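You operate a simulated robot arm through the tools that you are given. There is no shell and no other tool. Be economical: measure what you need, move in short steps, check, and stop when the job is done.

You are at the controls of a simulated two-armed robot. One attempt, no reset.

JOB
Take the steel insert on the top of the trestle table and put it away on the window sill. Pick up the cordless driver with one hand, pass it to the other hand and put it on the free end of the press bench. Put the yellow-taped pipe on the top of the narrow table. Put the blue-taped pipe on the top of the green chest. Take the copper ring and leave it on the top of the brown board. Put the large brass nut on the top of the grey platform. Turn the hall knob to 9. Take the green key and leave it on the ledge of the white floor box. Do these in any order.

It is judged by the outcome, as a careful person would: the job done as asked, and still so three seconds after it is handed in. It fails if anything else is knocked over, pushed out of place, dropped, spilled or broken.

ROBOT AND FRAMES
Two 7-joint arms with two-finger parallel grippers on one trunk, on a base that drives. Base frame: it is fixed to the floor where the robot stands at the start and does not move with it; the origin is under the middle of the robot, x ahead of it, y to its left, z up; the surface under the hand at the start is at about z = 0.76. Units: m, rad, N and s.
The left shoulder is at the start at [0.08, 0.131, 0.947], the right one opposite. With the tool pointing down near the work surface each hand reaches from about 0.4 to 0.86 m from the robot's upright axis, wherever it stands, measured 20 degrees to its own side. Places, roughly: blue-taped pipe (3x3x7 cm) [-0.8, 1.8, 0.9]; copper ring (4x4x2 cm) [-0.8, 2.1, 0.9]; cordless driver [-0.75, 0.25, 1]; free end of the press bench [-1.1, 2, 0.9]; green key (3x8x7 cm) [2.8, 4, 1.2]; hall knob [1.3, 3.9, 1.2]; large brass nut (6x6x3 cm) [-1.1, 2, 0.9]; ledge of the white floor box (24x26 cm) [1.52, 3.78, 0.56]; steel insert (3x3x4 cm) [0.5, 0, 0.8]; top of the brown board (27x15 cm) [-1.02, 0.48, 0.9]; top of the green chest [0.7, 1.4, 0.6]; top of the grey platform [2.5, 1.9, 0.5]; top of the narrow table (46x25 cm) [0.8, -1.28, 0.8]; window sill (15x124 cm) [2.7, 4, 1.08]; yellow-taped pipe (3x3x7 cm) [-0.8, 1.7, 0.9]. Payload 1.57 kg a hand.
The tool frame of a hand sits at the grasp point between the pads (the TCP): z along the fingers, y along the line on which they close. The tips reach 0.03 m beyond it. Largest opening 0.11 m; finger width 0.024, thickness 0.012; the body of the gripper, 0.048 by 0.112 m, starts 0.078 m behind the TCP.
Orientation is that of the tool frame in the base frame, as a unit quaternion [x, y, z, w]. With the fingers straight down and closing along the base's y, the tool's x points along the base's -x, its y along +y and its z along -z.

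CONTROLS
- The arms move only by the tool send_rows. It takes "left_plan", "right_plan" or both (then of equal length, played together; a hand with none holds still); each is a list of rows, each a list of 3 entries, a list of its own where there are three numbers: the shift along the tool's x, y, z in units of 50 mm (1.0 is 50 mm), then the turn, a rotation vector about the tool's x, y, z in units of 6 degrees (1.0 is 6 degrees), then the opening in per cent of the stroke, from 0 (shut) to 100 (fully open). In form: [[[x, y, z], [wx, wy, wz], fingers], ...]. A call has 1 to 12 rows; each row shifts and turns the commanded pose from where the row before left it, along the tool's axes as they then stand. A call with a number of a shift or a turn outside -1 to 1 is refused whole. Rows are played at 5 a second. More than 0.05 m and 0.15 rad between two rows, or a gripper value outside its range, and nothing of the call is played. Where a pose cannot be reached the arm comes as near as it can. A force on the tool above 40 N (or 10 N above the force at the start of the call, whichever is more), or a blocked arm, ends the call early, and 0.2 s more pass. The fingers move at their own pace (about 0.108 m/s each) and stop on an object; they squeeze with about 43 N. The grip force told is the motor's: it shows also when the fingers shut on nothing. Time passes only in rows, and 0.2 s behind the last, so rows that do not move let the fingers close. It gives the time, the measured TCP pose, the force on the tool (base axes), the opening and the grip force at its end, in the units of the frame above (readings bear some noise), with the torque about the TCP (base axes, N m) and any sound that the robot's microphone picked up, and new pictures: "pictures" is both (left out), scene, wrist or none (wrist: the cameras of the hands that moved).
- Cameras (640 x 400 px; columns grow to the right, rows downward): "scene" is now at [-0.1033, 0.0689, 1.4013]; the picture's right is [0.88, -0.48, -0.00], its down [-0.36, -0.66, -0.66] and it looks along [0.32, 0.58, -0.75] (base axes); focal length 214 px, centre (320, 200). "left" rides on the left gripper at [0.07, -0.016, -0.141] in its tool frame; the picture's right is [0.23, 0.97, 0.00], its down [-0.86, 0.20, -0.48] and it looks along [-0.47, 0.11, 0.88] (tool axes); focal length 222 px, centre (320, 200). "right" rides on the right gripper at [0.07, 0.016, -0.141] in its tool frame; the picture's right is [-0.23, 0.97, 0.00], its down [-0.86, -0.20, -0.48] and it looks along [-0.47, -0.11, 0.88] (tool axes); focal length 222 px, centre (320, 200). There is no depth. A picture from a camera that has moved, and an enlarged one, comes with that camera's place and axes in the base frame and with its lens.
- steer(legs): drives the robot by 1 to 6 legs, each [ahead, left, turn to the left] in m, m and rad, along the robot's own axes; the way and the turn of a leg run together, so that a leg with both is an arc; at most 1.5 m and 3.142 rad a leg. The arms and the cameras ride along, it lands a little off, and it stops where it bumps. It gives what a move gives, and a new picture of the scene camera.
- turn_head(pan, tilt): turns the head with the scene camera to pan (to the left, within 1.902 rad either way) and tilt (down, from -0.506 to 1.204), counted from straight ahead of the robot. It gives what a move gives, and a new picture of the scene camera.
- inspect(camera, box): a new picture of the part [left, top, right, bottom] of that camera's present view, enlarged. No time passes.
- close_job(): hands the job in; it is judged then, once.

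Work in short steps. Places have to be worked out from the pictures, the camera data and where the tool is seen: move nearer, look again, correct. Check each grasp and each placing, and mend what went wrong. You have 483 turns and 360 pictures in all, those below and enlarged ones among them. Open the grippers and draw the arms clear of the work before you hand the job in, unless the task says otherwise; then end with one line.

The tools are called after "Request:" as a command line: name --argument value ..., lists and objects as JSON in quotes. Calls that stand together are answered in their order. send_rows: Moves the arms, as the interface text tells. Its arguments: {"type":"object","properties":{"left_plan":{"type":"array","items":{"type":"array"}},"right_plan":{"type":"array","items":{"type":"array"}},"pictures":{"type":"string","enum":["both","scene","wrist","none"]}},"required":[]} The other tools are called the same way: steer (legs) drives the base; turn_head (pan, tilt) turns the head that bears the scene camera; inspect (camera, box) takes an enlarged picture of a part of a camera's view; close_job () hands the job in.

At the start:

```text
clock: 0.0
left_eef_pos: [0.3289, 0.3922, 1.1322]
left_orientation: [0.0, 1.0, 0.0, 0.001]
left_ft_force: [0.4, -0.7, 0.2]
left_wrist_torque: [0.01, 0.0, -0.02]
left_width: 0.1101
left_finger_force: 0.0
right_eef_pos: [0.5082, 0.0596, 1.1833]
right_orientation: [0.0, 1.0, 0.0, 0.0]
right_ft_force: [-0.1, -0.1, 0.4]
right_wrist_torque: [-0.01, 0.02, -0.03]
right_width: 0.1101
right_finger_force: 0.1
robot x, y, heading: [-0.0007, 0.0003, 0.006]
head pan, tilt: [1.072, 0.846]
```

scene: 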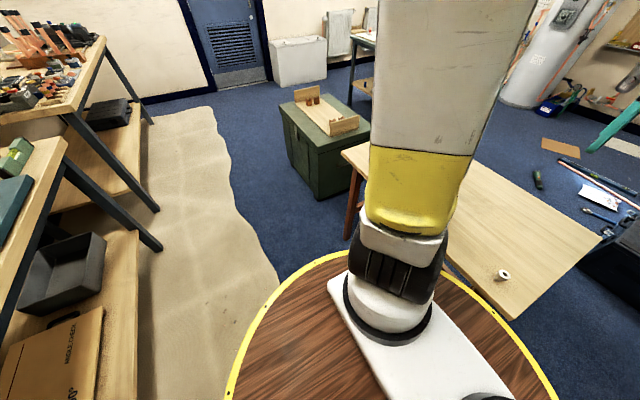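
right: 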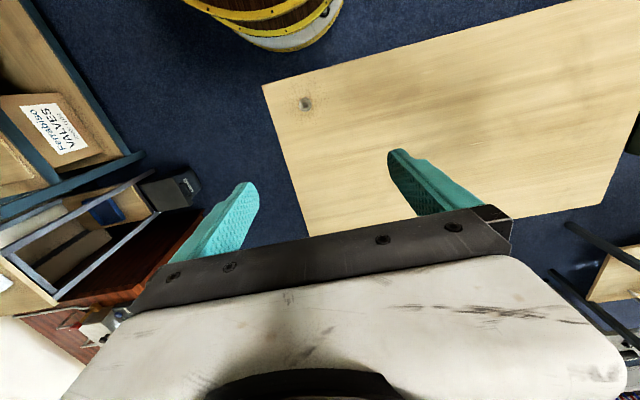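
left: 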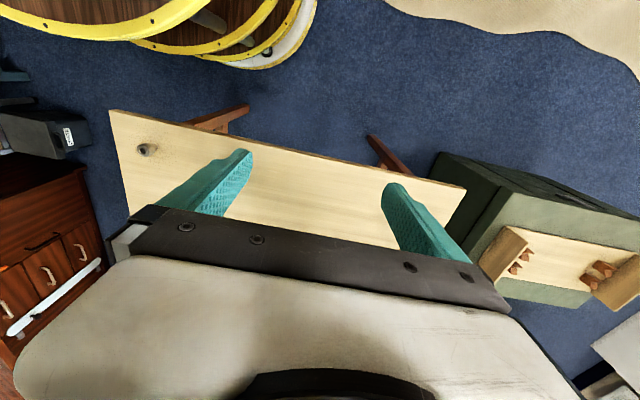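

I look around first, to learn the layout before moving.

Request:
turn_head --pan 0 --tilt 0.7

Request:
turn_head --pan 1.0 --tilt 0.3

Request:
turn_head --pan 1.9 --tilt 0.6

Request:
turn_head --pan -1.2 --tilt 0.5

```text
clock: 1.3
left_eef_pos: [0.3295, 0.392, 1.1323]
left_orientation: [0.0, 1.0, 0.0, 0.0]
left_ft_force: [-0.1, 0.3, -0.1]
left_wrist_torque: [0.03, -0.04, -0.03]
left_width: 0.1101
left_finger_force: 0.0
right_eef_pos: [0.5068, 0.0597, 1.1837]
right_orientation: [0.001, 1.0, 0.0, 0.0]
right_ft_force: [0.9, -0.1, -0.3]
right_wrist_torque: [0.05, -0.01, 0.0]
right_width: 0.1102
right_finger_force: 0.0
robot x, y, heading: [-0.0062, 0.0042, -0.003]
head pan, tilt: [0.0, 0.7]
camera scene: at [-0.056, 0.0001, 1.4132], right [0.0, -1.0, 0.0], down [-0.64, 0.0, -0.76], along [0.76, 0.0, -0.64], focal length 214 px, centre (320, 200)
```

scene: 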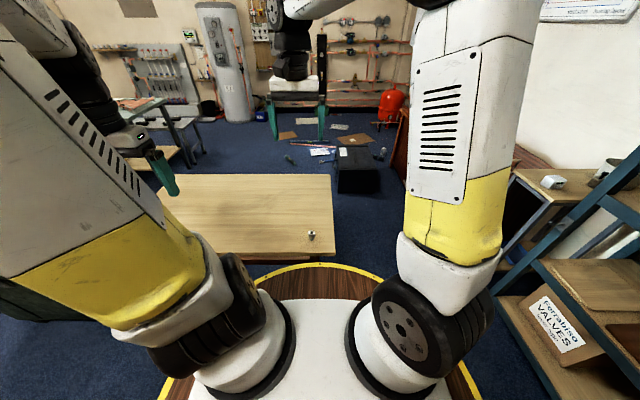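

```text
clock: 2.6
left_eef_pos: [0.3284, 0.3926, 1.1324]
left_orientation: [-0.001, 1.0, -0.001, 0.0]
left_ft_force: [0.8, -0.9, -0.1]
left_wrist_torque: [0.02, -0.03, -0.01]
left_width: 0.11
left_finger_force: 0.1
right_eef_pos: [0.5079, 0.0609, 1.1841]
right_orientation: [0.0, 1.0, 0.0, 0.0]
right_ft_force: [0.4, -0.5, 0.8]
right_wrist_torque: [-0.03, 0.02, -0.01]
right_width: 0.11
right_finger_force: 0.1
robot x, y, heading: [0.0, 0.0012, 0.001]
head pan, tilt: [1.0, 0.3]
camera scene: at [-0.0904, 0.0786, 1.4493], right [0.84, -0.54, 0.0], down [-0.16, -0.25, -0.96], along [0.52, 0.8, -0.3], focal length 214 px, centre (320, 200)
```

scene: 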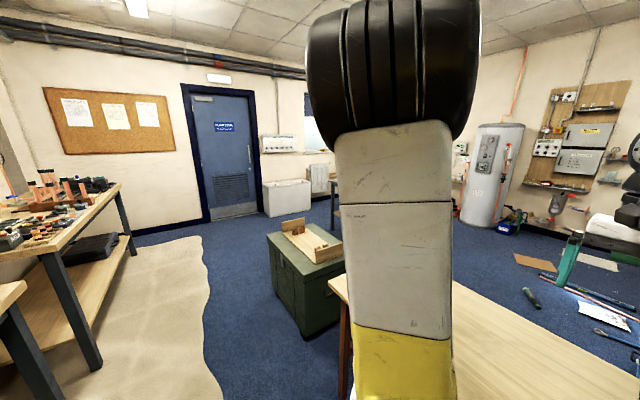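

```text
clock: 3.8
left_eef_pos: [0.3308, 0.3918, 1.1309]
left_orientation: [0.0, 1.0, -0.001, 0.0]
left_ft_force: [-0.9, -0.3, 0.6]
left_wrist_torque: [-0.02, 0.01, -0.02]
left_width: 0.1098
left_finger_force: 0.1
right_eef_pos: [0.5076, 0.0595, 1.1839]
right_orientation: [0.0, 1.0, 0.001, 0.0]
right_ft_force: [0.5, -0.4, 0.2]
right_wrist_torque: [0.0, 0.03, 0.01]
right_width: 0.1101
right_finger_force: 0.0
robot x, y, heading: [0.0024, 0.0022, -0.0]
head pan, tilt: [1.901, 0.6]
camera scene: at [-0.1694, 0.0837, 1.4219], right [0.95, 0.32, 0.0], down [0.18, -0.53, -0.83], along [-0.27, 0.78, -0.56], focal length 214 px, centre (320, 200)
```

scene: 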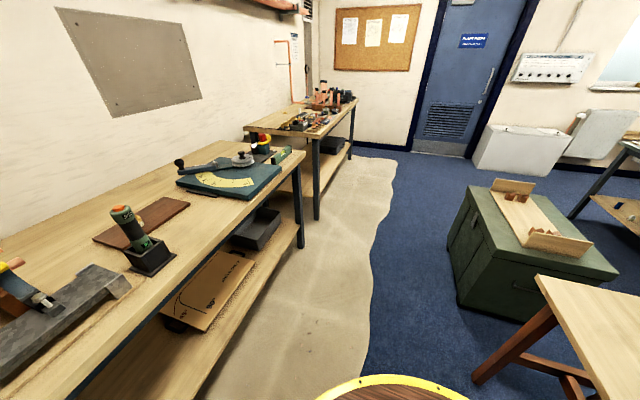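

```text
clock: 6.5
left_eef_pos: [0.3287, 0.391, 1.1308]
left_orientation: [0.0, 1.0, 0.001, 0.0]
left_ft_force: [-0.1, -1.1, 0.3]
left_wrist_torque: [0.0, -0.01, 0.01]
left_width: 0.1099
left_finger_force: 0.1
right_eef_pos: [0.5085, 0.0588, 1.1832]
right_orientation: [0.0, 1.0, 0.0, -0.001]
right_ft_force: [-0.2, -0.6, 0.4]
right_wrist_torque: [-0.03, 0.0, 0.03]
right_width: 0.11
right_finger_force: 0.0
robot x, y, heading: [-0.0013, 0.0009, -0.008]
head pan, tilt: [-1.201, 0.499]
camera scene: at [-0.108, -0.0847, 1.4309], right [-0.93, -0.36, 0.0], down [-0.17, 0.45, -0.88], along [0.32, -0.82, -0.48], focal length 214 px, centre (320, 200)
```

scene: 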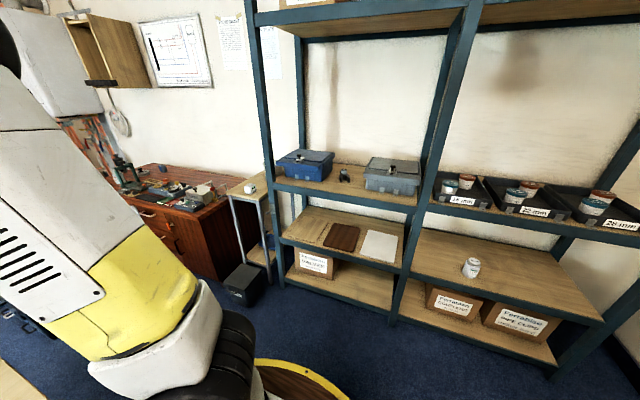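

The steel insert works out at about (0.48, 0.033) from two views. I enlarge it to see its shape.

Request:
inspect --camera "right" --box '[265, 78, 345, 128]'

Request:
turn_head --pan 0 --tilt 0.9

Request:
inspect --camera "scene" --box '[260, 140, 380, 215]'

```text
8.00 times, centred on (305, 103) of right
camera zoom: at [0.439, 0.0744, 1.3245], right [0.23, 0.97, 0.0], down [0.86, -0.2, 0.48], along [0.47, -0.11, -0.88], focal length 1777 px, centre (440, 976)
```

zoom: 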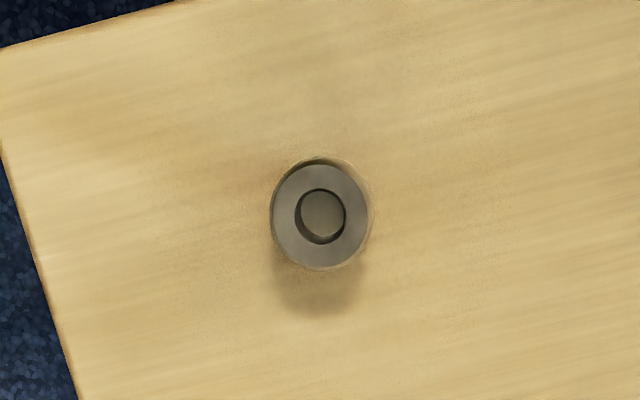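

```text
clock: 7.8
left_eef_pos: [0.3292, 0.3916, 1.1313]
left_orientation: [0.0, 1.0, 0.001, 0.0]
left_ft_force: [-0.4, -0.2, 0.1]
left_wrist_torque: [-0.01, -0.01, 0.01]
left_width: 0.1098
left_finger_force: 0.1
right_eef_pos: [0.5082, 0.0599, 1.1832]
right_orientation: [0.0, 1.0, 0.0, 0.0]
right_ft_force: [0.0, 0.1, 0.1]
right_wrist_torque: [0.0, 0.01, 0.05]
right_width: 0.1102
right_finger_force: 0.1
robot x, y, heading: [0.0001, 0.0012, -0.0]
head pan, tilt: [0.0, 0.901]
camera scene: at [-0.0654, 0.0, 1.3971], right [0.0, -1.0, 0.0], down [-0.78, 0.0, -0.62], along [0.62, 0.0, -0.78], focal length 214 px, centre (320, 200)
```

scene: 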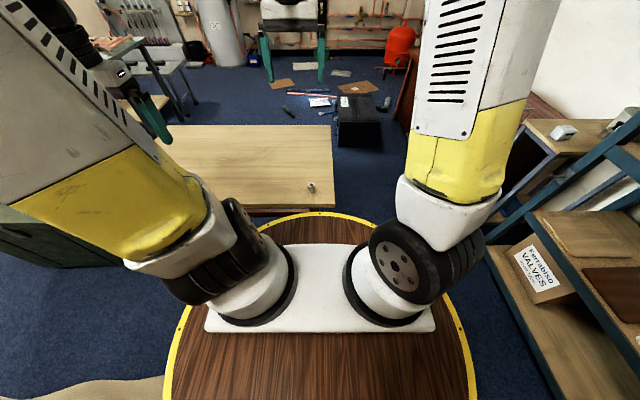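

```text
5.33 times, centred on (320, 178) of scene
camera zoom: at [-0.0654, 0.0, 1.3971], right [0.0, -1.0, 0.0], down [-0.78, 0.0, -0.62], along [0.62, 0.0, -0.78], focal length 1144 px, centre (320, 320)
```

zoom: 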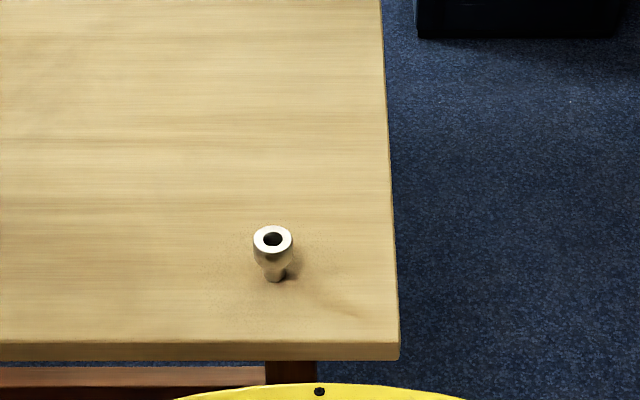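

The insert is a collar on a stem, centre near (0.482, 0.033). I move the right hand over it, fingers half open, and go down to z≈0.92.

Request:
send_rows --right_plan '[[[0.52, -0.54, 1], [0, 0, 0], 70], [[0, 0, 1], [0, 0, 0], 70], [[0, 0, 1], [0, 0, 0], 70], [[0, 0, 1], [0, 0, 0], 70], [[0, 0, 1], [0, 0, 0], 70], [[0, 0, 0.3], [0, 0, 0], 70]]' --pictures "both"

```text
refused: row 1 steps farther than a row can; nothing moved
```

The shift per row is limited by its norm, so I split the sideways move off.

Request:
send_rows --right_plan '[[[0.52, -0.54, 0], [0, 0, 0], 70], [[0, 0, 1], [0, 0, 0], 70], [[0, 0, 1], [0, 0, 0], 70], [[0, 0, 1], [0, 0, 0], 70], [[0, 0, 1], [0, 0, 0], 70], [[0, 0, 1], [0, 0, 0], 70], [[0, 0, 0.3], [0, 0, 0], 70]]' --pictures "both"

```text
clock: 9.4
left_eef_pos: [0.3291, 0.3914, 1.1319]
left_orientation: [0.0, 1.0, 0.001, 0.0]
left_ft_force: [-0.7, 0.6, -0.4]
left_wrist_torque: [0.01, 0.02, -0.04]
left_width: 0.11
left_finger_force: 0.1
right_eef_pos: [0.4814, 0.0329, 0.9179]
right_orientation: [0.0, 1.0, 0.0, 0.0]
right_ft_force: [0.4, -0.3, -0.5]
right_wrist_torque: [0.03, 0.01, -0.01]
right_width: 0.0769
right_finger_force: 0.1
robot x, y, heading: [0.0019, -0.0033, -0.002]
head pan, tilt: [0.0, 0.901]
camera scene: at [-0.0656, 0.0, 1.397], right [0.0, -1.0, 0.0], down [-0.78, 0.0, -0.62], along [0.62, 0.0, -0.78], focal length 214 px, centre (320, 200)
camera right: at [0.4122, 0.0474, 1.0595], right [0.23, 0.97, 0.0], down [0.85, -0.2, 0.48], along [0.47, -0.11, -0.88], focal length 222 px, centre (320, 200)
```

scene: 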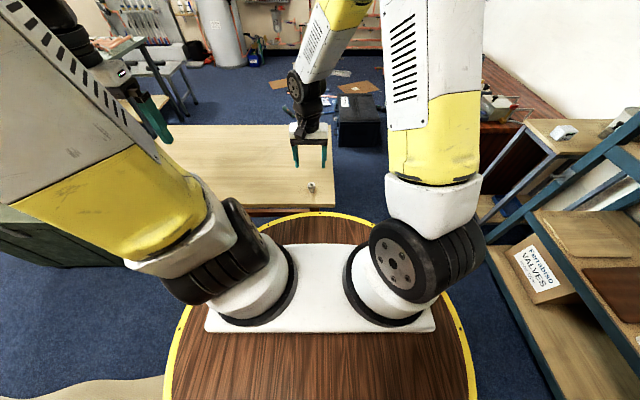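
right: 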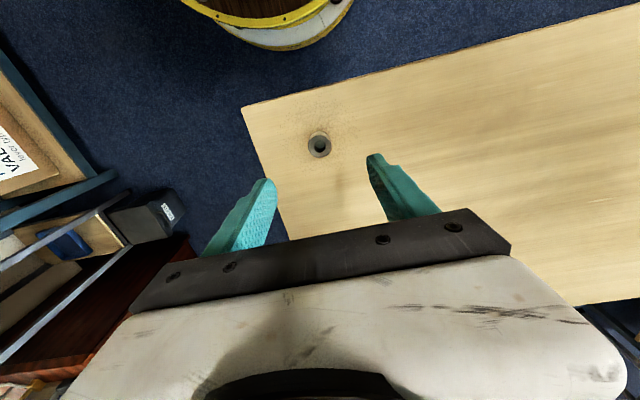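

The insert is seen at (0.480, 0.031), right beneath. I lower to z≈0.795, close and lift.

Request:
send_rows --right_plan '[[[0.02, -0.04, 0.9], [0, 0, 0], 65], [[0, 0, 0.9], [0, 0, 0], 65], [[0, 0, 0.66], [0, 0, 0], 65], [[0, 0, 0], [0, 0, 0], 0], [[0, 0, 0], [0, 0, 0], 0], [[0, 0, 0], [0, 0, 0], 0], [[0, 0, -1], [0, 0, 0], 0], [[0, 0, -1], [0, 0, 0], 0]]' --pictures "wrist"

```text
clock: 11.2
left_eef_pos: [0.3289, 0.3916, 1.1323]
left_orientation: [-0.001, 1.0, 0.0, 0.0]
left_ft_force: [0.0, -0.9, 0.6]
left_wrist_torque: [-0.01, 0.03, -0.04]
left_width: 0.11
left_finger_force: 0.1
right_eef_pos: [0.4811, 0.0297, 0.8961]
right_orientation: [0.0, 1.0, 0.0, -0.001]
right_ft_force: [0.4, -0.2, -0.1]
right_wrist_torque: [0.0, -0.03, -0.04]
right_width: 0.0268
right_finger_force: 37.2
robot x, y, heading: [-0.0005, 0.0003, 0.001]
head pan, tilt: [0.0, 0.901]
camera right: at [0.4124, 0.0445, 1.0367], right [0.23, 0.97, 0.0], down [0.86, -0.2, 0.48], along [0.47, -0.11, -0.88], focal length 222 px, centre (320, 200)
```

right: 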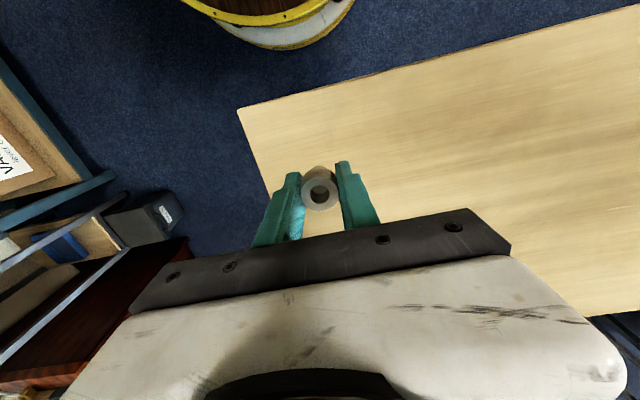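

The insert is held (27 mm wide). I raise it, then back onto the lane and turn north to look at the far side of the room.

Request:
send_rows --right_plan '[[[0, 0, -1], [0, 0, 0], 0], [[0, 0, -1], [0, 0, 0], 0], [[0, 0, -1], [0, 0, 0], 0], [[0, 0, -1], [0, 0, 0], 0], [[0, 0, -1], [0, 0, 0], 0], [[0, 0, -1], [0, 0, 0], 0], [[0.6, 0, 0], [0, 0, 0], 0], [[0.6, 0, 0], [0, 0, 0], 0]]' --pictures "none"

Request:
turn_head --pan 0 --tilt 0.5

Request:
steer --legs '[[-0.1, 0, 0], [0, 0, 1.571]]'

```text
clock: 13.1
left_eef_pos: [0.3291, 0.3922, 1.131]
left_orientation: [0.0, 1.0, -0.001, 0.0]
left_ft_force: [-0.5, 0.5, 0.2]
left_wrist_torque: [-0.02, 0.04, -0.01]
left_width: 0.11
left_finger_force: 0.1
right_eef_pos: [0.4203, 0.0302, 1.195]
right_orientation: [0.0, 1.0, 0.001, -0.001]
right_ft_force: [-0.1, 1.0, -1.0]
right_wrist_torque: [-0.01, 0.0, 0.01]
right_width: 0.0267
right_finger_force: 37.2
robot x, y, heading: [0.0003, 0.0002, 0.0]
head pan, tilt: [0.0, 0.901]
```

```text
clock: 13.9
left_eef_pos: [0.3288, 0.3924, 1.1327]
left_orientation: [0.0, 1.0, 0.0, 0.0]
left_ft_force: [0.6, -0.3, -1.3]
left_wrist_torque: [-0.02, -0.01, 0.01]
left_width: 0.11
left_finger_force: 0.0
right_eef_pos: [0.4213, 0.0303, 1.1962]
right_orientation: [0.0, 1.0, 0.0, 0.001]
right_ft_force: [-0.1, 1.2, 0.1]
right_wrist_torque: [-0.02, 0.02, -0.04]
right_width: 0.027
right_finger_force: 38.0
robot x, y, heading: [-0.0036, 0.0015, -0.001]
head pan, tilt: [0.0, 0.499]
camera scene: at [-0.05, 0.0001, 1.4308], right [0.0, -1.0, 0.0], down [-0.48, 0.0, -0.88], along [0.88, 0.0, -0.48], focal length 214 px, centre (320, 200)
```

scene: 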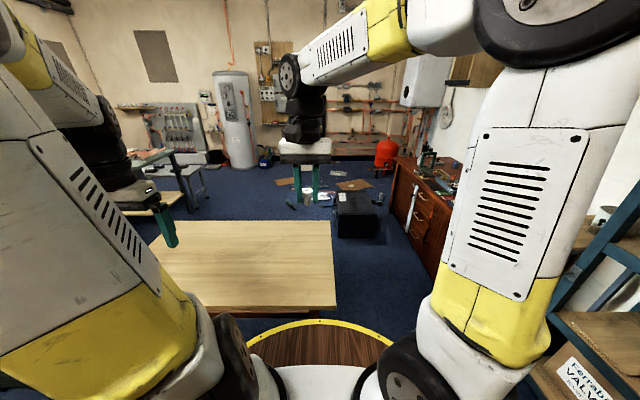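

```text
clock: 18.8
left_eef_pos: [-0.4842, 0.3387, 1.1318]
left_orientation: [-0.698, 0.716, 0.0, 0.0]
left_ft_force: [-0.7, -0.5, 0.7]
left_wrist_torque: [0.01, -0.01, 0.02]
left_width: 0.11
left_finger_force: 0.2
right_eef_pos: [-0.1215, 0.421, 1.1954]
right_orientation: [-0.698, 0.716, 0.0, 0.0]
right_ft_force: [0.0, -0.3, -1.0]
right_wrist_torque: [-0.02, 0.01, 0.01]
right_width: 0.0269
right_finger_force: 37.5
robot x, y, heading: [-0.1003, 0.0014, 1.545]
head pan, tilt: [0.0, 0.499]
camera scene: at [-0.1028, -0.0487, 1.4309], right [1.0, -0.02, 0.0], down [-0.01, -0.48, -0.88], along [0.02, 0.88, -0.48], focal length 214 px, centre (320, 200)
```

scene: 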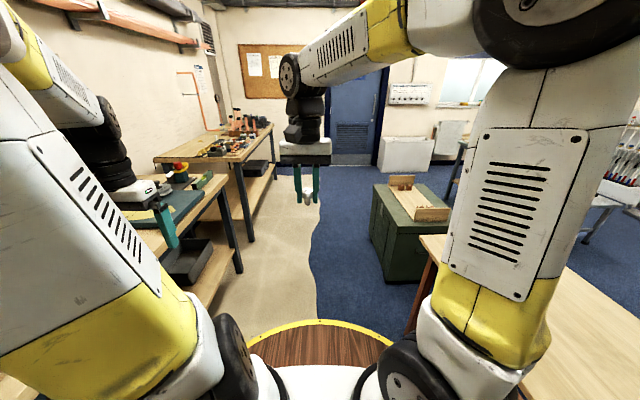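

Heading is slightly off; I correct it and drive north along the lane 1.5 m, then look to the north-east.

Request:
steer --legs '[[0, 0, 0.026], [1.4, 0, 0], [0.8, 0, 0]]'

Request:
turn_head --pan -0.9 --tilt 0.3

Request:
turn_head --pan 1.2 --tilt 0.6

```text
clock: 30.1
left_eef_pos: [-0.4742, 2.5299, 1.1319]
left_orientation: [-0.704, 0.711, -0.001, 0.0]
left_ft_force: [0.7, -0.1, 0.4]
left_wrist_torque: [-0.01, -0.03, -0.01]
left_width: 0.1098
left_finger_force: 0.1
right_eef_pos: [-0.1113, 2.6183, 1.1943]
right_orientation: [-0.703, 0.711, 0.0, 0.0]
right_ft_force: [-0.1, 0.3, -0.5]
right_wrist_torque: [0.03, -0.01, 0.03]
right_width: 0.0268
right_finger_force: 37.6
robot x, y, heading: [-0.0896, 2.1982, 1.562]
head pan, tilt: [0.0, 0.499]
camera scene: at [-0.0876, 2.1477, 1.4309], right [1.0, -0.01, 0.0], down [-0.01, -0.48, -0.88], along [0.01, 0.88, -0.48], focal length 214 px, centre (320, 200)
```

scene: 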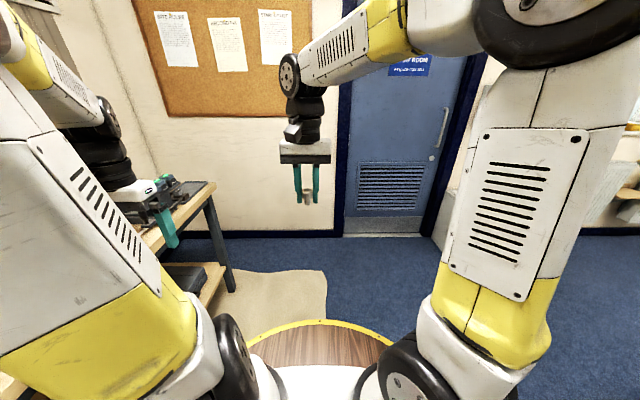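

```text
clock: 31.2
left_eef_pos: [-0.4742, 2.5295, 1.1318]
left_orientation: [-0.704, 0.71, 0.0, 0.0]
left_ft_force: [-0.1, -0.9, 0.3]
left_wrist_torque: [0.0, 0.01, 0.0]
left_width: 0.11
left_finger_force: 0.0
right_eef_pos: [-0.1126, 2.6174, 1.1959]
right_orientation: [-0.704, 0.71, 0.0, 0.0]
right_ft_force: [-0.5, 0.0, -0.9]
right_wrist_torque: [-0.02, 0.01, 0.02]
right_width: 0.0266
right_finger_force: 37.7
robot x, y, heading: [-0.0855, 2.1955, 1.557]
head pan, tilt: [-0.901, 0.3]
camera scene: at [-0.0148, 2.114, 1.4493], right [0.61, -0.79, 0.0], down [-0.23, -0.18, -0.96], along [0.75, 0.59, -0.3], focal length 214 px, centre (320, 200)
```

scene: 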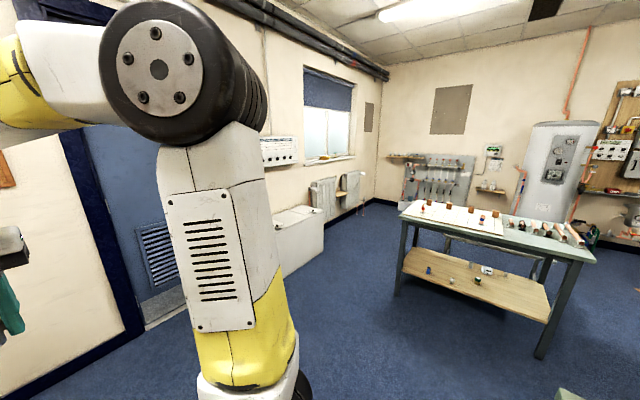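

```text
clock: 33.2
left_eef_pos: [-0.4747, 2.5298, 1.131]
left_orientation: [-0.703, 0.711, 0.0, 0.0]
left_ft_force: [0.3, -0.1, 0.2]
left_wrist_torque: [0.0, -0.03, 0.02]
left_width: 0.1099
left_finger_force: 0.2
right_eef_pos: [-0.1111, 2.6185, 1.1953]
right_orientation: [-0.703, 0.711, 0.0, -0.001]
right_ft_force: [-0.4, 0.3, -0.9]
right_wrist_torque: [-0.03, 0.04, -0.01]
right_width: 0.0269
right_finger_force: 37.6
robot x, y, heading: [-0.0895, 2.1954, 1.565]
head pan, tilt: [1.201, 0.6]
camera scene: at [-0.1706, 2.0897, 1.4218], right [0.37, 0.93, 0.0], down [0.52, -0.21, -0.83], along [-0.77, 0.31, -0.56], focal length 214 px, centre (320, 200)
```

scene: 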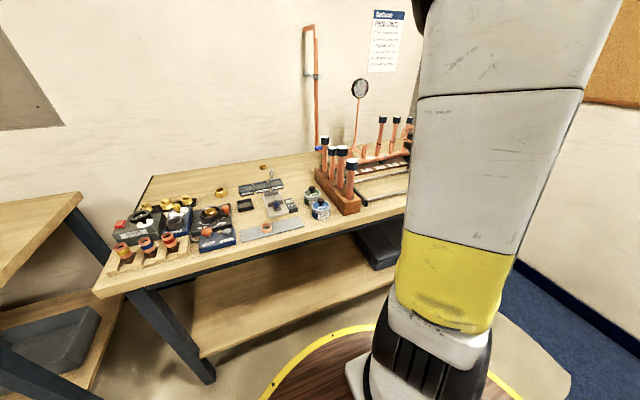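

Window with its sill is on the north wall; the green table stands at x≥1.75, y 1.6–2.6. I drive to y≈3.0 and then sideways east to x≈1.3 first, to look at the knob and box.

Request:
steer --legs '[[0.75, 0, 0], [0, -1.4, 0]]'

Request:
turn_head --pan 0.1 --tilt 0.4

Request:
turn_head --pan -0.9 --tilt 0.4

Request:
turn_head --pan -1.8 --tilt 0.6

```text
clock: 43.8
left_eef_pos: [0.9142, 3.2676, 1.1311]
left_orientation: [0.709, -0.705, 0.0, 0.0]
left_ft_force: [0.1, 0.1, 0.4]
left_wrist_torque: [0.0, -0.04, 0.02]
left_width: 0.1102
left_finger_force: 0.2
right_eef_pos: [1.2743, 3.3629, 1.1955]
right_orientation: [0.71, -0.704, 0.0, 0.001]
right_ft_force: [0.9, -0.1, 0.4]
right_wrist_torque: [0.0, -0.02, 0.01]
right_width: 0.027
right_finger_force: 37.4
robot x, y, heading: [1.3088, 2.9388, 1.58]
head pan, tilt: [1.201, 0.6]
camera scene: at [1.2254, 2.8333, 1.4218], right [0.35, 0.93, 0.0], down [0.53, -0.2, -0.83], along [-0.77, 0.29, -0.57], focal length 214 px, centre (320, 200)
```

scene: 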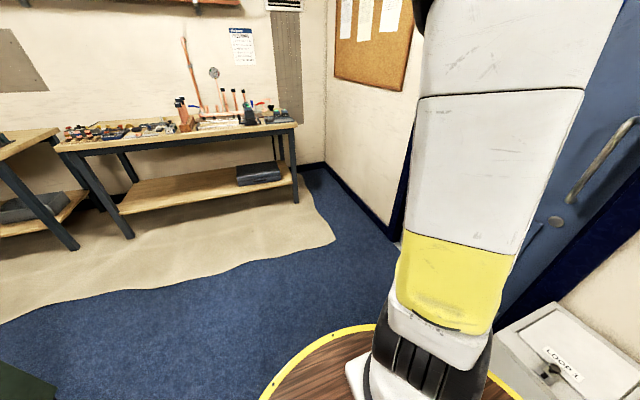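

```text
clock: 45.1
left_eef_pos: [0.9131, 3.2686, 1.1314]
left_orientation: [0.71, -0.704, 0.0, 0.0]
left_ft_force: [0.4, 0.0, 0.2]
left_wrist_torque: [0.02, 0.03, -0.02]
left_width: 0.11
left_finger_force: 0.0
right_eef_pos: [1.2745, 3.3622, 1.1957]
right_orientation: [0.71, -0.705, 0.0, 0.0]
right_ft_force: [-0.2, -0.4, -0.4]
right_wrist_torque: [0.0, 0.0, -0.02]
right_width: 0.0268
right_finger_force: 37.9
robot x, y, heading: [1.3099, 2.9418, 1.575]
head pan, tilt: [0.099, 0.4]
camera scene: at [1.2982, 2.894, 1.44], right [0.99, 0.11, 0.0], down [0.04, -0.39, -0.92], along [-0.1, 0.92, -0.39], focal length 214 px, centre (320, 200)
```

scene: 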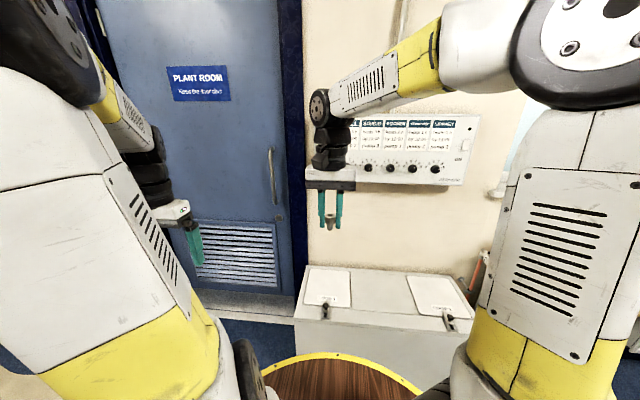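

```text
clock: 46.4
left_eef_pos: [0.9144, 3.2675, 1.1314]
left_orientation: [0.71, -0.704, 0.0, 0.0]
left_ft_force: [-0.2, -0.3, -0.2]
left_wrist_torque: [-0.02, 0.02, 0.01]
left_width: 0.11
left_finger_force: 0.1
right_eef_pos: [1.2743, 3.3623, 1.1948]
right_orientation: [0.71, -0.704, 0.001, 0.0]
right_ft_force: [-0.4, -0.6, -0.1]
right_wrist_torque: [0.01, -0.02, -0.04]
right_width: 0.0268
right_finger_force: 37.5
robot x, y, heading: [1.3095, 2.9405, 1.579]
head pan, tilt: [-0.901, 0.4]
camera scene: at [1.3802, 2.86, 1.4401], right [0.63, -0.78, 0.0], down [-0.3, -0.24, -0.92], along [0.72, 0.58, -0.39], focal length 214 px, centre (320, 200)
```

scene: 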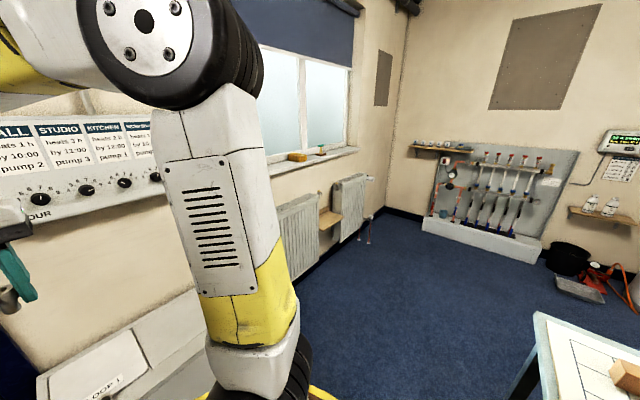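

```text
clock: 47.6
left_eef_pos: [0.914, 3.2672, 1.1331]
left_orientation: [0.71, -0.704, 0.0, 0.0]
left_ft_force: [0.2, 0.6, -0.1]
left_wrist_torque: [0.0, 0.04, -0.04]
left_width: 0.1097
left_finger_force: 0.1
right_eef_pos: [1.2745, 3.3616, 1.196]
right_orientation: [0.71, -0.704, 0.0, 0.0]
right_ft_force: [-0.9, -0.3, -0.8]
right_wrist_torque: [0.02, 0.0, 0.03]
right_width: 0.027
right_finger_force: 38.0
robot x, y, heading: [1.3113, 2.9423, 1.58]
head pan, tilt: [-1.799, 0.6]
camera scene: at [1.3943, 2.7826, 1.4219], right [-0.22, -0.98, 0.0], down [-0.55, 0.12, -0.83], along [0.81, -0.18, -0.56], focal length 214 px, centre (320, 200)
```

scene: 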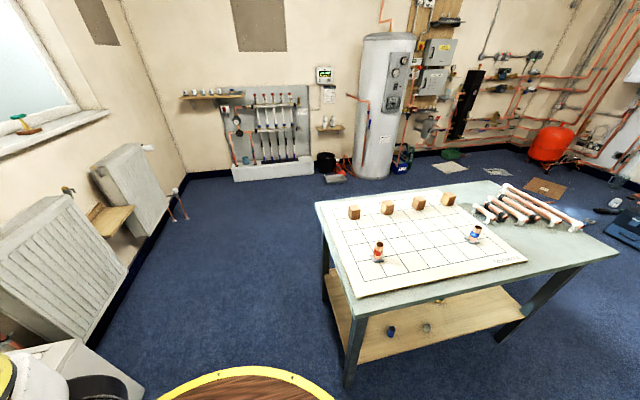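

The key seems to be the green thing on a small wooden base on the sill. I move east to x≈2.5 and look closer.

Request:
steer --legs '[[0, -1.2, 0]]'

Request:
turn_head --pan -0.25 --tilt 0.5

```text
clock: 53.7
left_eef_pos: [2.0969, 3.2822, 1.1318]
left_orientation: [0.72, -0.694, 0.0, 0.0]
left_ft_force: [0.1, -0.6, -0.1]
left_wrist_torque: [0.05, 0.02, 0.01]
left_width: 0.1101
left_finger_force: 0.0
right_eef_pos: [2.4545, 3.387, 1.1953]
right_orientation: [0.72, -0.694, 0.0, 0.0]
right_ft_force: [-0.3, 0.0, 0.3]
right_wrist_torque: [0.02, 0.0, 0.0]
right_width: 0.0268
right_finger_force: 37.6
robot x, y, heading: [2.502, 2.9685, 1.606]
head pan, tilt: [-1.799, 0.6]
camera scene: at [2.5914, 2.8113, 1.4219], right [-0.19, -0.98, 0.0], down [-0.55, 0.11, -0.83], along [0.81, -0.16, -0.56], focal length 214 px, centre (320, 200)
```

scene: 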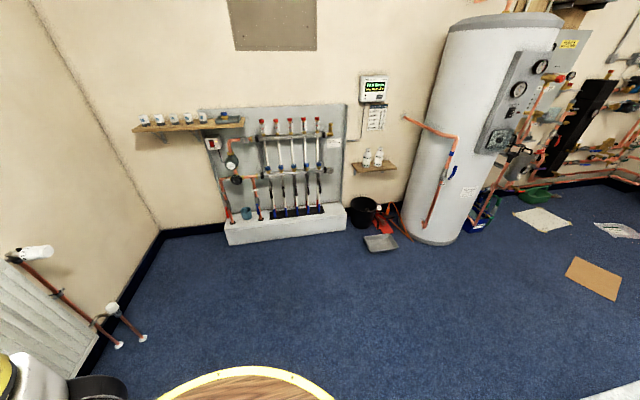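

```text
clock: 55.3
left_eef_pos: [2.0964, 3.2822, 1.1319]
left_orientation: [0.72, -0.694, 0.0, 0.0]
left_ft_force: [1.0, 0.4, 0.5]
left_wrist_torque: [-0.02, 0.0, 0.0]
left_width: 0.1101
left_finger_force: 0.0
right_eef_pos: [2.4538, 3.3876, 1.1971]
right_orientation: [0.72, -0.694, 0.0, 0.0]
right_ft_force: [-0.4, 0.2, -0.4]
right_wrist_torque: [0.03, 0.01, 0.01]
right_width: 0.0268
right_finger_force: 37.2
robot x, y, heading: [2.5012, 2.9713, 1.609]
head pan, tilt: [-0.25, 0.499]
camera scene: at [2.5239, 2.9171, 1.4309], right [0.98, -0.21, 0.0], down [-0.1, -0.47, -0.88], along [0.19, 0.86, -0.48], focal length 214 px, centre (320, 200)
```

scene: 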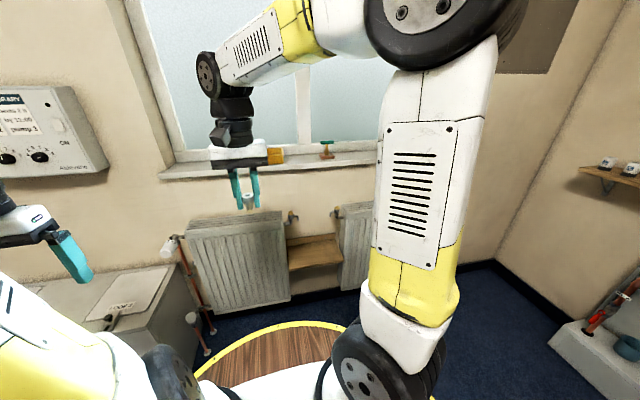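

Request:
inspect --camera "scene" --box '[260, 120, 388, 200]'

Request:
inspect --camera "scene" --box '[150, 120, 310, 220]'

```text
5.00 times, centred on (324, 160) of scene
camera zoom: at [2.5239, 2.9171, 1.4309], right [0.98, -0.21, 0.0], down [-0.1, -0.47, -0.88], along [0.19, 0.86, -0.48], focal length 1072 px, centre (300, 400)
```

zoom: 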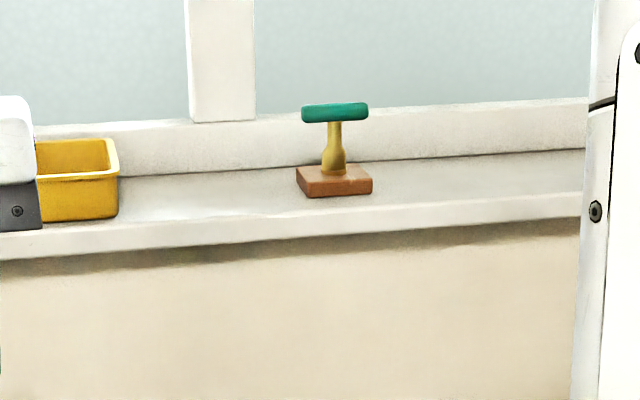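

```text
4.00 times, centred on (230, 170) of scene
camera zoom: at [2.5239, 2.9171, 1.4309], right [0.98, -0.21, 0.0], down [-0.1, -0.47, -0.88], along [0.19, 0.86, -0.48], focal length 858 px, centre (680, 320)
```

zoom: 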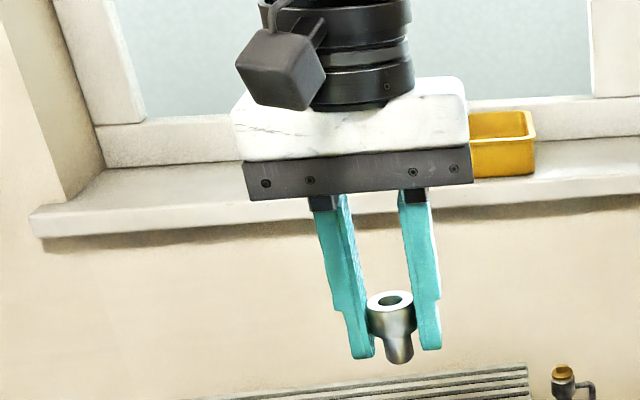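

The key is a T-handle in a brown wooden block at about (2.81, 4.0); the sill spans y≈3.92–4.08. I'll set the insert on the free part to its right, x≈3.05, so I square up and drive to about (2.9, 3.4).

Request:
steer --legs '[[0, 0, -0.036], [0, -0.4, 0], [0.4, 0, 0]]'

Request:
turn_head --pan -0.1 --tilt 0.6

```text
clock: 60.2
left_eef_pos: [2.4971, 3.6991, 1.1316]
left_orientation: [0.711, -0.703, 0.0, 0.0]
left_ft_force: [0.0, -0.7, -0.3]
left_wrist_torque: [0.03, -0.02, 0.05]
left_width: 0.1099
left_finger_force: 0.1
right_eef_pos: [2.8557, 3.7923, 1.1958]
right_orientation: [0.711, -0.703, 0.0, 0.0]
right_ft_force: [-0.1, -0.4, 0.6]
right_wrist_torque: [0.01, 0.02, 0.02]
right_width: 0.0267
right_finger_force: 37.8
robot x, y, heading: [2.8917, 3.3709, 1.581]
head pan, tilt: [-0.25, 0.499]
camera scene: at [2.913, 3.3212, 1.4309], right [0.97, -0.24, 0.0], down [-0.11, -0.47, -0.88], along [0.21, 0.85, -0.48], focal length 214 px, centre (320, 200)
```

scene: 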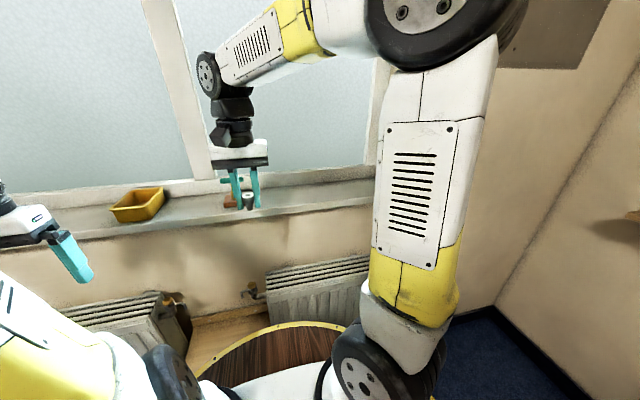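

```text
clock: 60.9
left_eef_pos: [2.4948, 3.6975, 1.1328]
left_orientation: [0.711, -0.703, 0.0, -0.001]
left_ft_force: [-0.1, 0.6, -0.4]
left_wrist_torque: [0.02, 0.03, 0.04]
left_width: 0.1098
left_finger_force: 0.1
right_eef_pos: [2.8555, 3.7922, 1.1949]
right_orientation: [0.711, -0.704, 0.0, 0.0]
right_ft_force: [0.6, 0.5, 0.2]
right_wrist_torque: [0.01, 0.01, -0.01]
right_width: 0.027
right_finger_force: 38.3
robot x, y, heading: [2.8924, 3.3767, 1.581]
head pan, tilt: [-0.099, 0.6]
camera scene: at [2.8993, 3.3209, 1.4219], right [1.0, -0.09, 0.0], down [-0.05, -0.56, -0.83], along [0.07, 0.82, -0.56], focal length 214 px, centre (320, 200)
```

scene: 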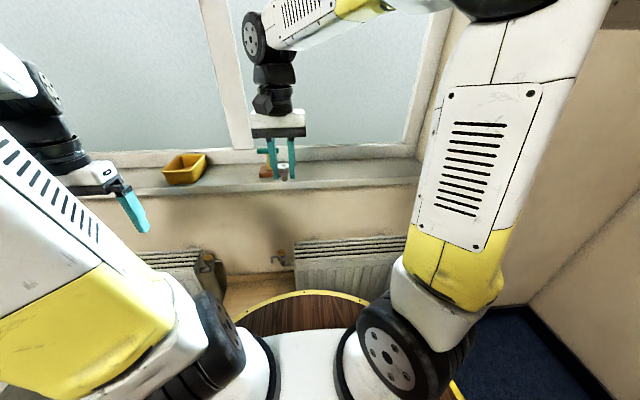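

The key is just behind the right hand, so I slide the hand right 0.2 m first, then forward over the sill.

Request:
send_rows --right_plan '[[[0, -1, 0], [0, 0, 0], 0], [[0, -1, 0], [0, 0, 0], 0], [[0, -1, 0], [0, 0, 0], 0], [[0, -1, 0], [0, 0, 0], 0], [[-1, 0, 0], [0, 0, 0], 0], [[-1, 0, 0], [0, 0, 0], 0], [[-1, 0, 0], [0, 0, 0], 0], [[-1, 0, 0], [0, 0, 0], 0]]' --pictures "both"

```text
clock: 62.7
left_eef_pos: [2.4949, 3.6983, 1.1323]
left_orientation: [0.71, -0.704, 0.0, 0.0]
left_ft_force: [0.0, -0.2, -0.2]
left_wrist_torque: [0.04, -0.01, 0.01]
left_width: 0.1098
left_finger_force: 0.1
right_eef_pos: [3.056, 3.9949, 1.1971]
right_orientation: [0.711, -0.703, 0.0, 0.0]
right_ft_force: [0.4, -0.3, 0.3]
right_wrist_torque: [0.06, 0.0, -0.01]
right_width: 0.0266
right_finger_force: 37.6
robot x, y, heading: [2.8922, 3.371, 1.582]
head pan, tilt: [-0.099, 0.6]
camera scene: at [2.8993, 3.3204, 1.4218], right [1.0, -0.09, 0.0], down [-0.05, -0.56, -0.83], along [0.07, 0.82, -0.56], focal length 214 px, centre (320, 200)
camera right: at [3.0398, 3.924, 1.3387], right [-0.98, 0.22, 0.0], down [0.19, 0.86, 0.48], along [0.1, 0.47, -0.88], focal length 222 px, centre (320, 200)
```

scene: 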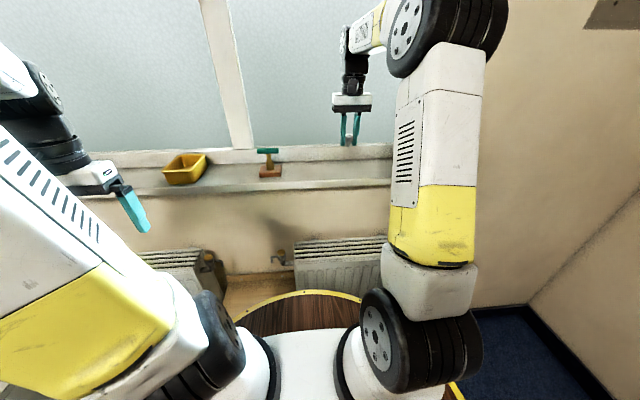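
right: 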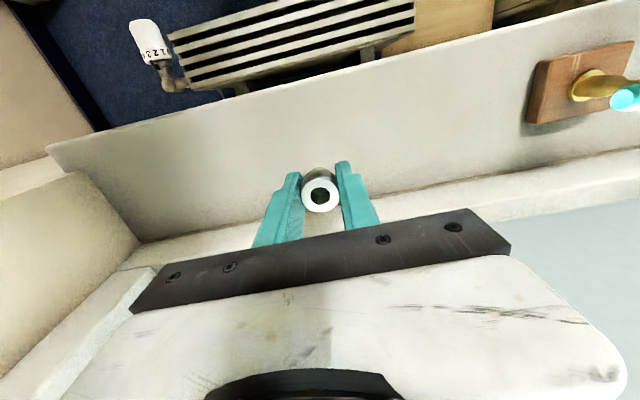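

The landing point lies mid-sill. I lower until contact in small steps near z≈1.115.

Request:
send_rows --right_plan '[[[0, 0, 0.8], [0, 0, 0], 0], [[0, 0, 0.6], [0, 0, 0], 0], [[0, 0, 0.08], [0, 0, 0], 0], [[0, 0, 0.08], [0, 0, 0], 0], [[0, 0, 0.06], [0, 0, 0], 0]]' --pictures "wrist"

```text
clock: 63.9
left_eef_pos: [2.4962, 3.6985, 1.1313]
left_orientation: [0.711, -0.704, 0.001, 0.0]
left_ft_force: [-0.6, -0.3, 0.1]
left_wrist_torque: [0.05, -0.01, 0.03]
left_width: 0.1101
left_finger_force: 0.0
right_eef_pos: [3.0546, 3.9948, 1.1177]
right_orientation: [0.711, -0.704, -0.002, -0.002]
right_ft_force: [0.1, -3.9, 24.8]
right_wrist_torque: [-0.14, -0.04, 0.0]
right_width: 0.0267
right_finger_force: 37.8
robot x, y, heading: [2.8928, 3.3762, 1.586]
head pan, tilt: [-0.099, 0.6]
camera right: at [3.0392, 3.9227, 1.2577], right [-0.98, 0.22, 0.0], down [0.19, 0.85, 0.48], along [0.1, 0.47, -0.88], focal length 222 px, centre (320, 200)
```

right: 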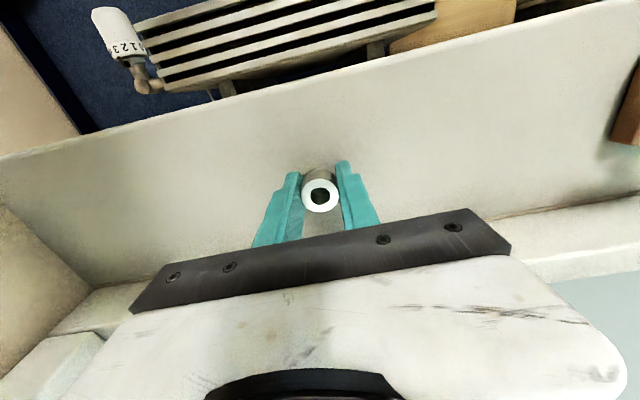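

Contact with the sill (25 N). I ease off, open, and rise straight up.

Request:
send_rows --right_plan '[[[0, 0, -0.03], [0, 0, 0], 0], [[0, 0, 0], [0, 0, 0], 60], [[0, 0, 0], [0, 0, 0], 60], [[0, 0, 0], [0, 0, 0], 60], [[0, 0, -1], [0, 0, 0], 60], [[0, 0, -1], [0, 0, 0], 60], [[0, 0, -1], [0, 0, 0], 60]]' --pictures "both"

```text
clock: 65.5
left_eef_pos: [2.4957, 3.6976, 1.1316]
left_orientation: [0.711, -0.703, 0.0, -0.001]
left_ft_force: [-1.0, 0.4, -0.4]
left_wrist_torque: [-0.02, -0.02, -0.01]
left_width: 0.11
left_finger_force: 0.0
right_eef_pos: [3.0528, 3.9947, 1.2641]
right_orientation: [0.71, -0.704, 0.001, 0.0]
right_ft_force: [0.4, 0.1, 0.0]
right_wrist_torque: [0.0, -0.02, -0.04]
right_width: 0.0657
right_finger_force: 0.1
robot x, y, heading: [2.8868, 3.3702, 1.581]
head pan, tilt: [-0.099, 0.6]
camera scene: at [2.8994, 3.3211, 1.4218], right [1.0, -0.09, 0.0], down [-0.05, -0.56, -0.82], along [0.07, 0.82, -0.57], focal length 214 px, centre (320, 200)
camera right: at [3.0379, 3.9236, 1.4048], right [-0.98, 0.22, 0.0], down [0.19, 0.86, 0.48], along [0.1, 0.47, -0.88], focal length 222 px, centre (320, 200)
```

scene: 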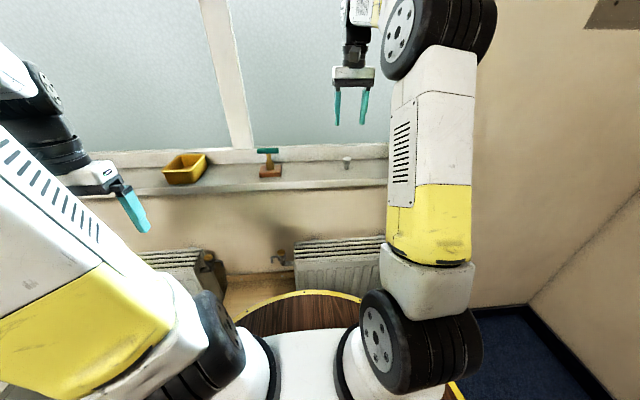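
right: 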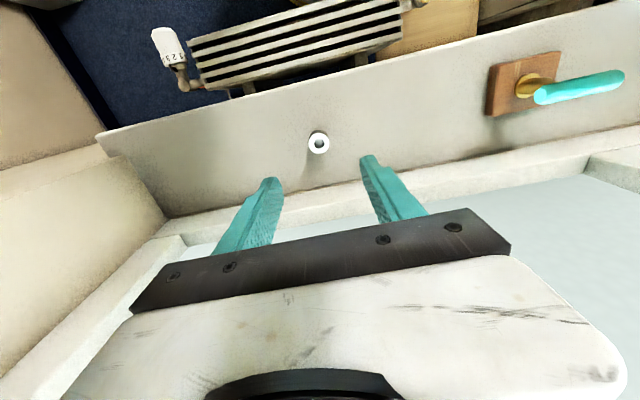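

The insert stands on the sill. Now the key: its bar lies along x, centred near (2.79, 3.986, 1.16). I retract the right hand and bring the left one above the key.

Request:
send_rows --left_plan '[[[0, 0, -1], [0, 0, 0], 100], [[0, 0, -1], [0, 0, 0], 100], [[0, 0, -0.9], [0, 0, 0], 100], [[0, -1, 0], [0, 0, 0], 100], [[0, -1, 0], [0, 0, 0], 100], [[0, -1, 0], [0, 0, 0], 100], [[0, -1, 0], [0, 0, 0], 100], [[0, -1, 0], [0, 0, 0], 100], [[0, -0.96, 0], [0, 0, 0], 100], [[-1, 0, 0], [0, 0, 0], 100], [[-1, 0, 0], [0, 0, 0], 100], [[-1, 0, 0], [0, 0, 0], 100]]' --right_plan '[[[1, 0, 0], [0, 0, 0], 60], [[1, 0, 0], [0, 0, 0], 60], [[1, 0, 0], [0, 0, 0], 60], [[1, 0, 0], [0, 0, 0], 60], [[0, -1, 0], [0, 0, 0], 60], [[0, -1, 0], [0, 0, 0], 60], [[0, 0, 0], [0, 0, 0], 60], [[0, 0, 0], [0, 0, 0], 60], [[0, 0, 0], [0, 0, 0], 60], [[0, 0, 0], [0, 0, 0], 60], [[0, 0, 0], [0, 0, 0], 60], [[0, 0, 0], [0, 0, 0], 60]]' --pictures "none"

Request:
send_rows --left_plan '[[[-1, 0, 0], [0, 0, 0], 100], [[-1, 0, 0], [0, 0, 0], 100], [[-0.7, 0, 0], [0, 0, 0], 100]]' --pictures "both"

```text
clock: 68.1
left_eef_pos: [2.7915, 3.8514, 1.2783]
left_orientation: [0.711, -0.703, 0.0, 0.0]
left_ft_force: [0.5, 0.4, 0.3]
left_wrist_torque: [0.04, -0.02, -0.01]
left_width: 0.1097
left_finger_force: 0.1
right_eef_pos: [3.1571, 3.7965, 1.2675]
right_orientation: [0.711, -0.703, 0.0, 0.0]
right_ft_force: [0.5, -0.8, 0.3]
right_wrist_torque: [0.01, 0.02, -0.02]
right_width: 0.066
right_finger_force: 0.0
robot x, y, heading: [2.8888, 3.3708, 1.585]
head pan, tilt: [-0.099, 0.6]
```

```text
clock: 68.9
left_eef_pos: [2.7898, 3.9853, 1.2762]
left_orientation: [0.711, -0.703, -0.001, 0.0]
left_ft_force: [0.1, -0.8, 0.8]
left_wrist_torque: [0.07, -0.02, -0.03]
left_width: 0.11
left_finger_force: 0.0
right_eef_pos: [3.1564, 3.7969, 1.2665]
right_orientation: [0.71, -0.704, 0.0, -0.001]
right_ft_force: [-0.2, -0.4, -0.5]
right_wrist_torque: [0.05, -0.01, -0.01]
right_width: 0.0659
right_finger_force: 0.1
robot x, y, heading: [2.8872, 3.3738, 1.581]
head pan, tilt: [-0.099, 0.6]
camera scene: at [2.8994, 3.3206, 1.4218], right [1.0, -0.09, 0.0], down [-0.05, -0.56, -0.83], along [0.07, 0.82, -0.56], focal length 214 px, centre (320, 200)
camera left: at [2.8065, 3.9161, 1.418], right [-0.97, -0.24, 0.0], down [-0.21, 0.85, 0.48], along [-0.11, 0.47, -0.88], focal length 222 px, centre (320, 200)
```

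scene: 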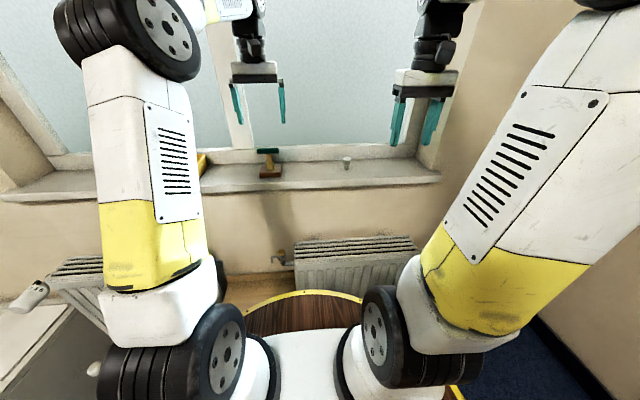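
left: 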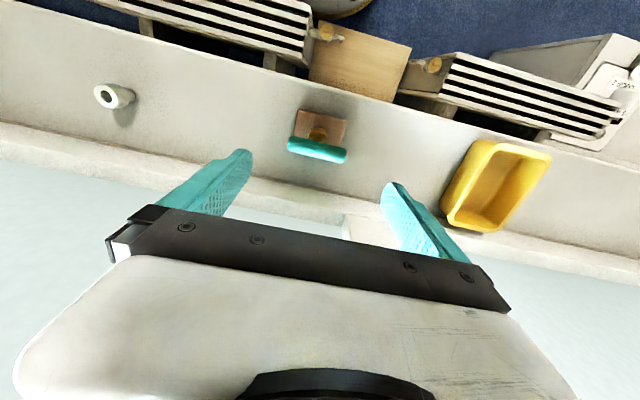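

The bar is directly below, centre (2.792, 3.989). I descend to z≈1.157 and close on it end to end.

Request:
send_rows --left_plan '[[[-0.06, 0, 0.8], [0, 0, 0], 100], [[0, 0, 0.8], [0, 0, 0], 100], [[0, 0, 0.78], [0, 0, 0], 100], [[0, 0, 0], [0, 0, 0], 0], [[0, 0, 0], [0, 0, 0], 0], [[0, 0, 0], [0, 0, 0], 0]]' --pictures "both"

```text
clock: 70.3
left_eef_pos: [2.7919, 3.9902, 1.1577]
left_orientation: [0.71, -0.704, 0.0, 0.0]
left_ft_force: [1.9, -1.5, 0.5]
left_wrist_torque: [-0.01, -0.12, -0.03]
left_width: 0.0686
left_finger_force: 42.8
right_eef_pos: [3.1552, 3.7973, 1.2666]
right_orientation: [0.711, -0.703, 0.001, 0.0]
right_ft_force: [-0.2, -1.1, -0.3]
right_wrist_torque: [0.02, 0.0, 0.0]
right_width: 0.0659
right_finger_force: 0.0
robot x, y, heading: [2.8904, 3.3726, 1.579]
head pan, tilt: [-0.099, 0.6]
camera scene: at [2.8995, 3.3209, 1.4218], right [1.0, -0.09, 0.0], down [-0.05, -0.56, -0.82], along [0.07, 0.82, -0.57], focal length 214 px, centre (320, 200)
camera left: at [2.8079, 3.921, 1.2991], right [-0.97, -0.24, 0.0], down [-0.21, 0.85, 0.48], along [-0.11, 0.46, -0.88], focal length 222 px, centre (320, 200)
```

scene: 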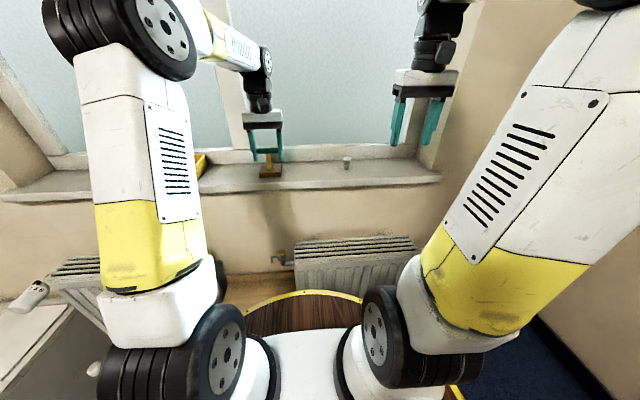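
left: 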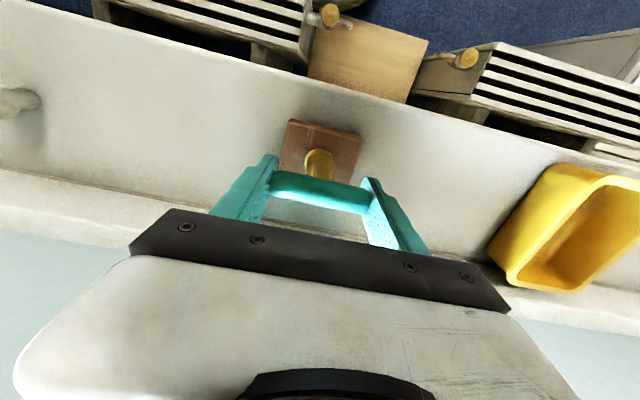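

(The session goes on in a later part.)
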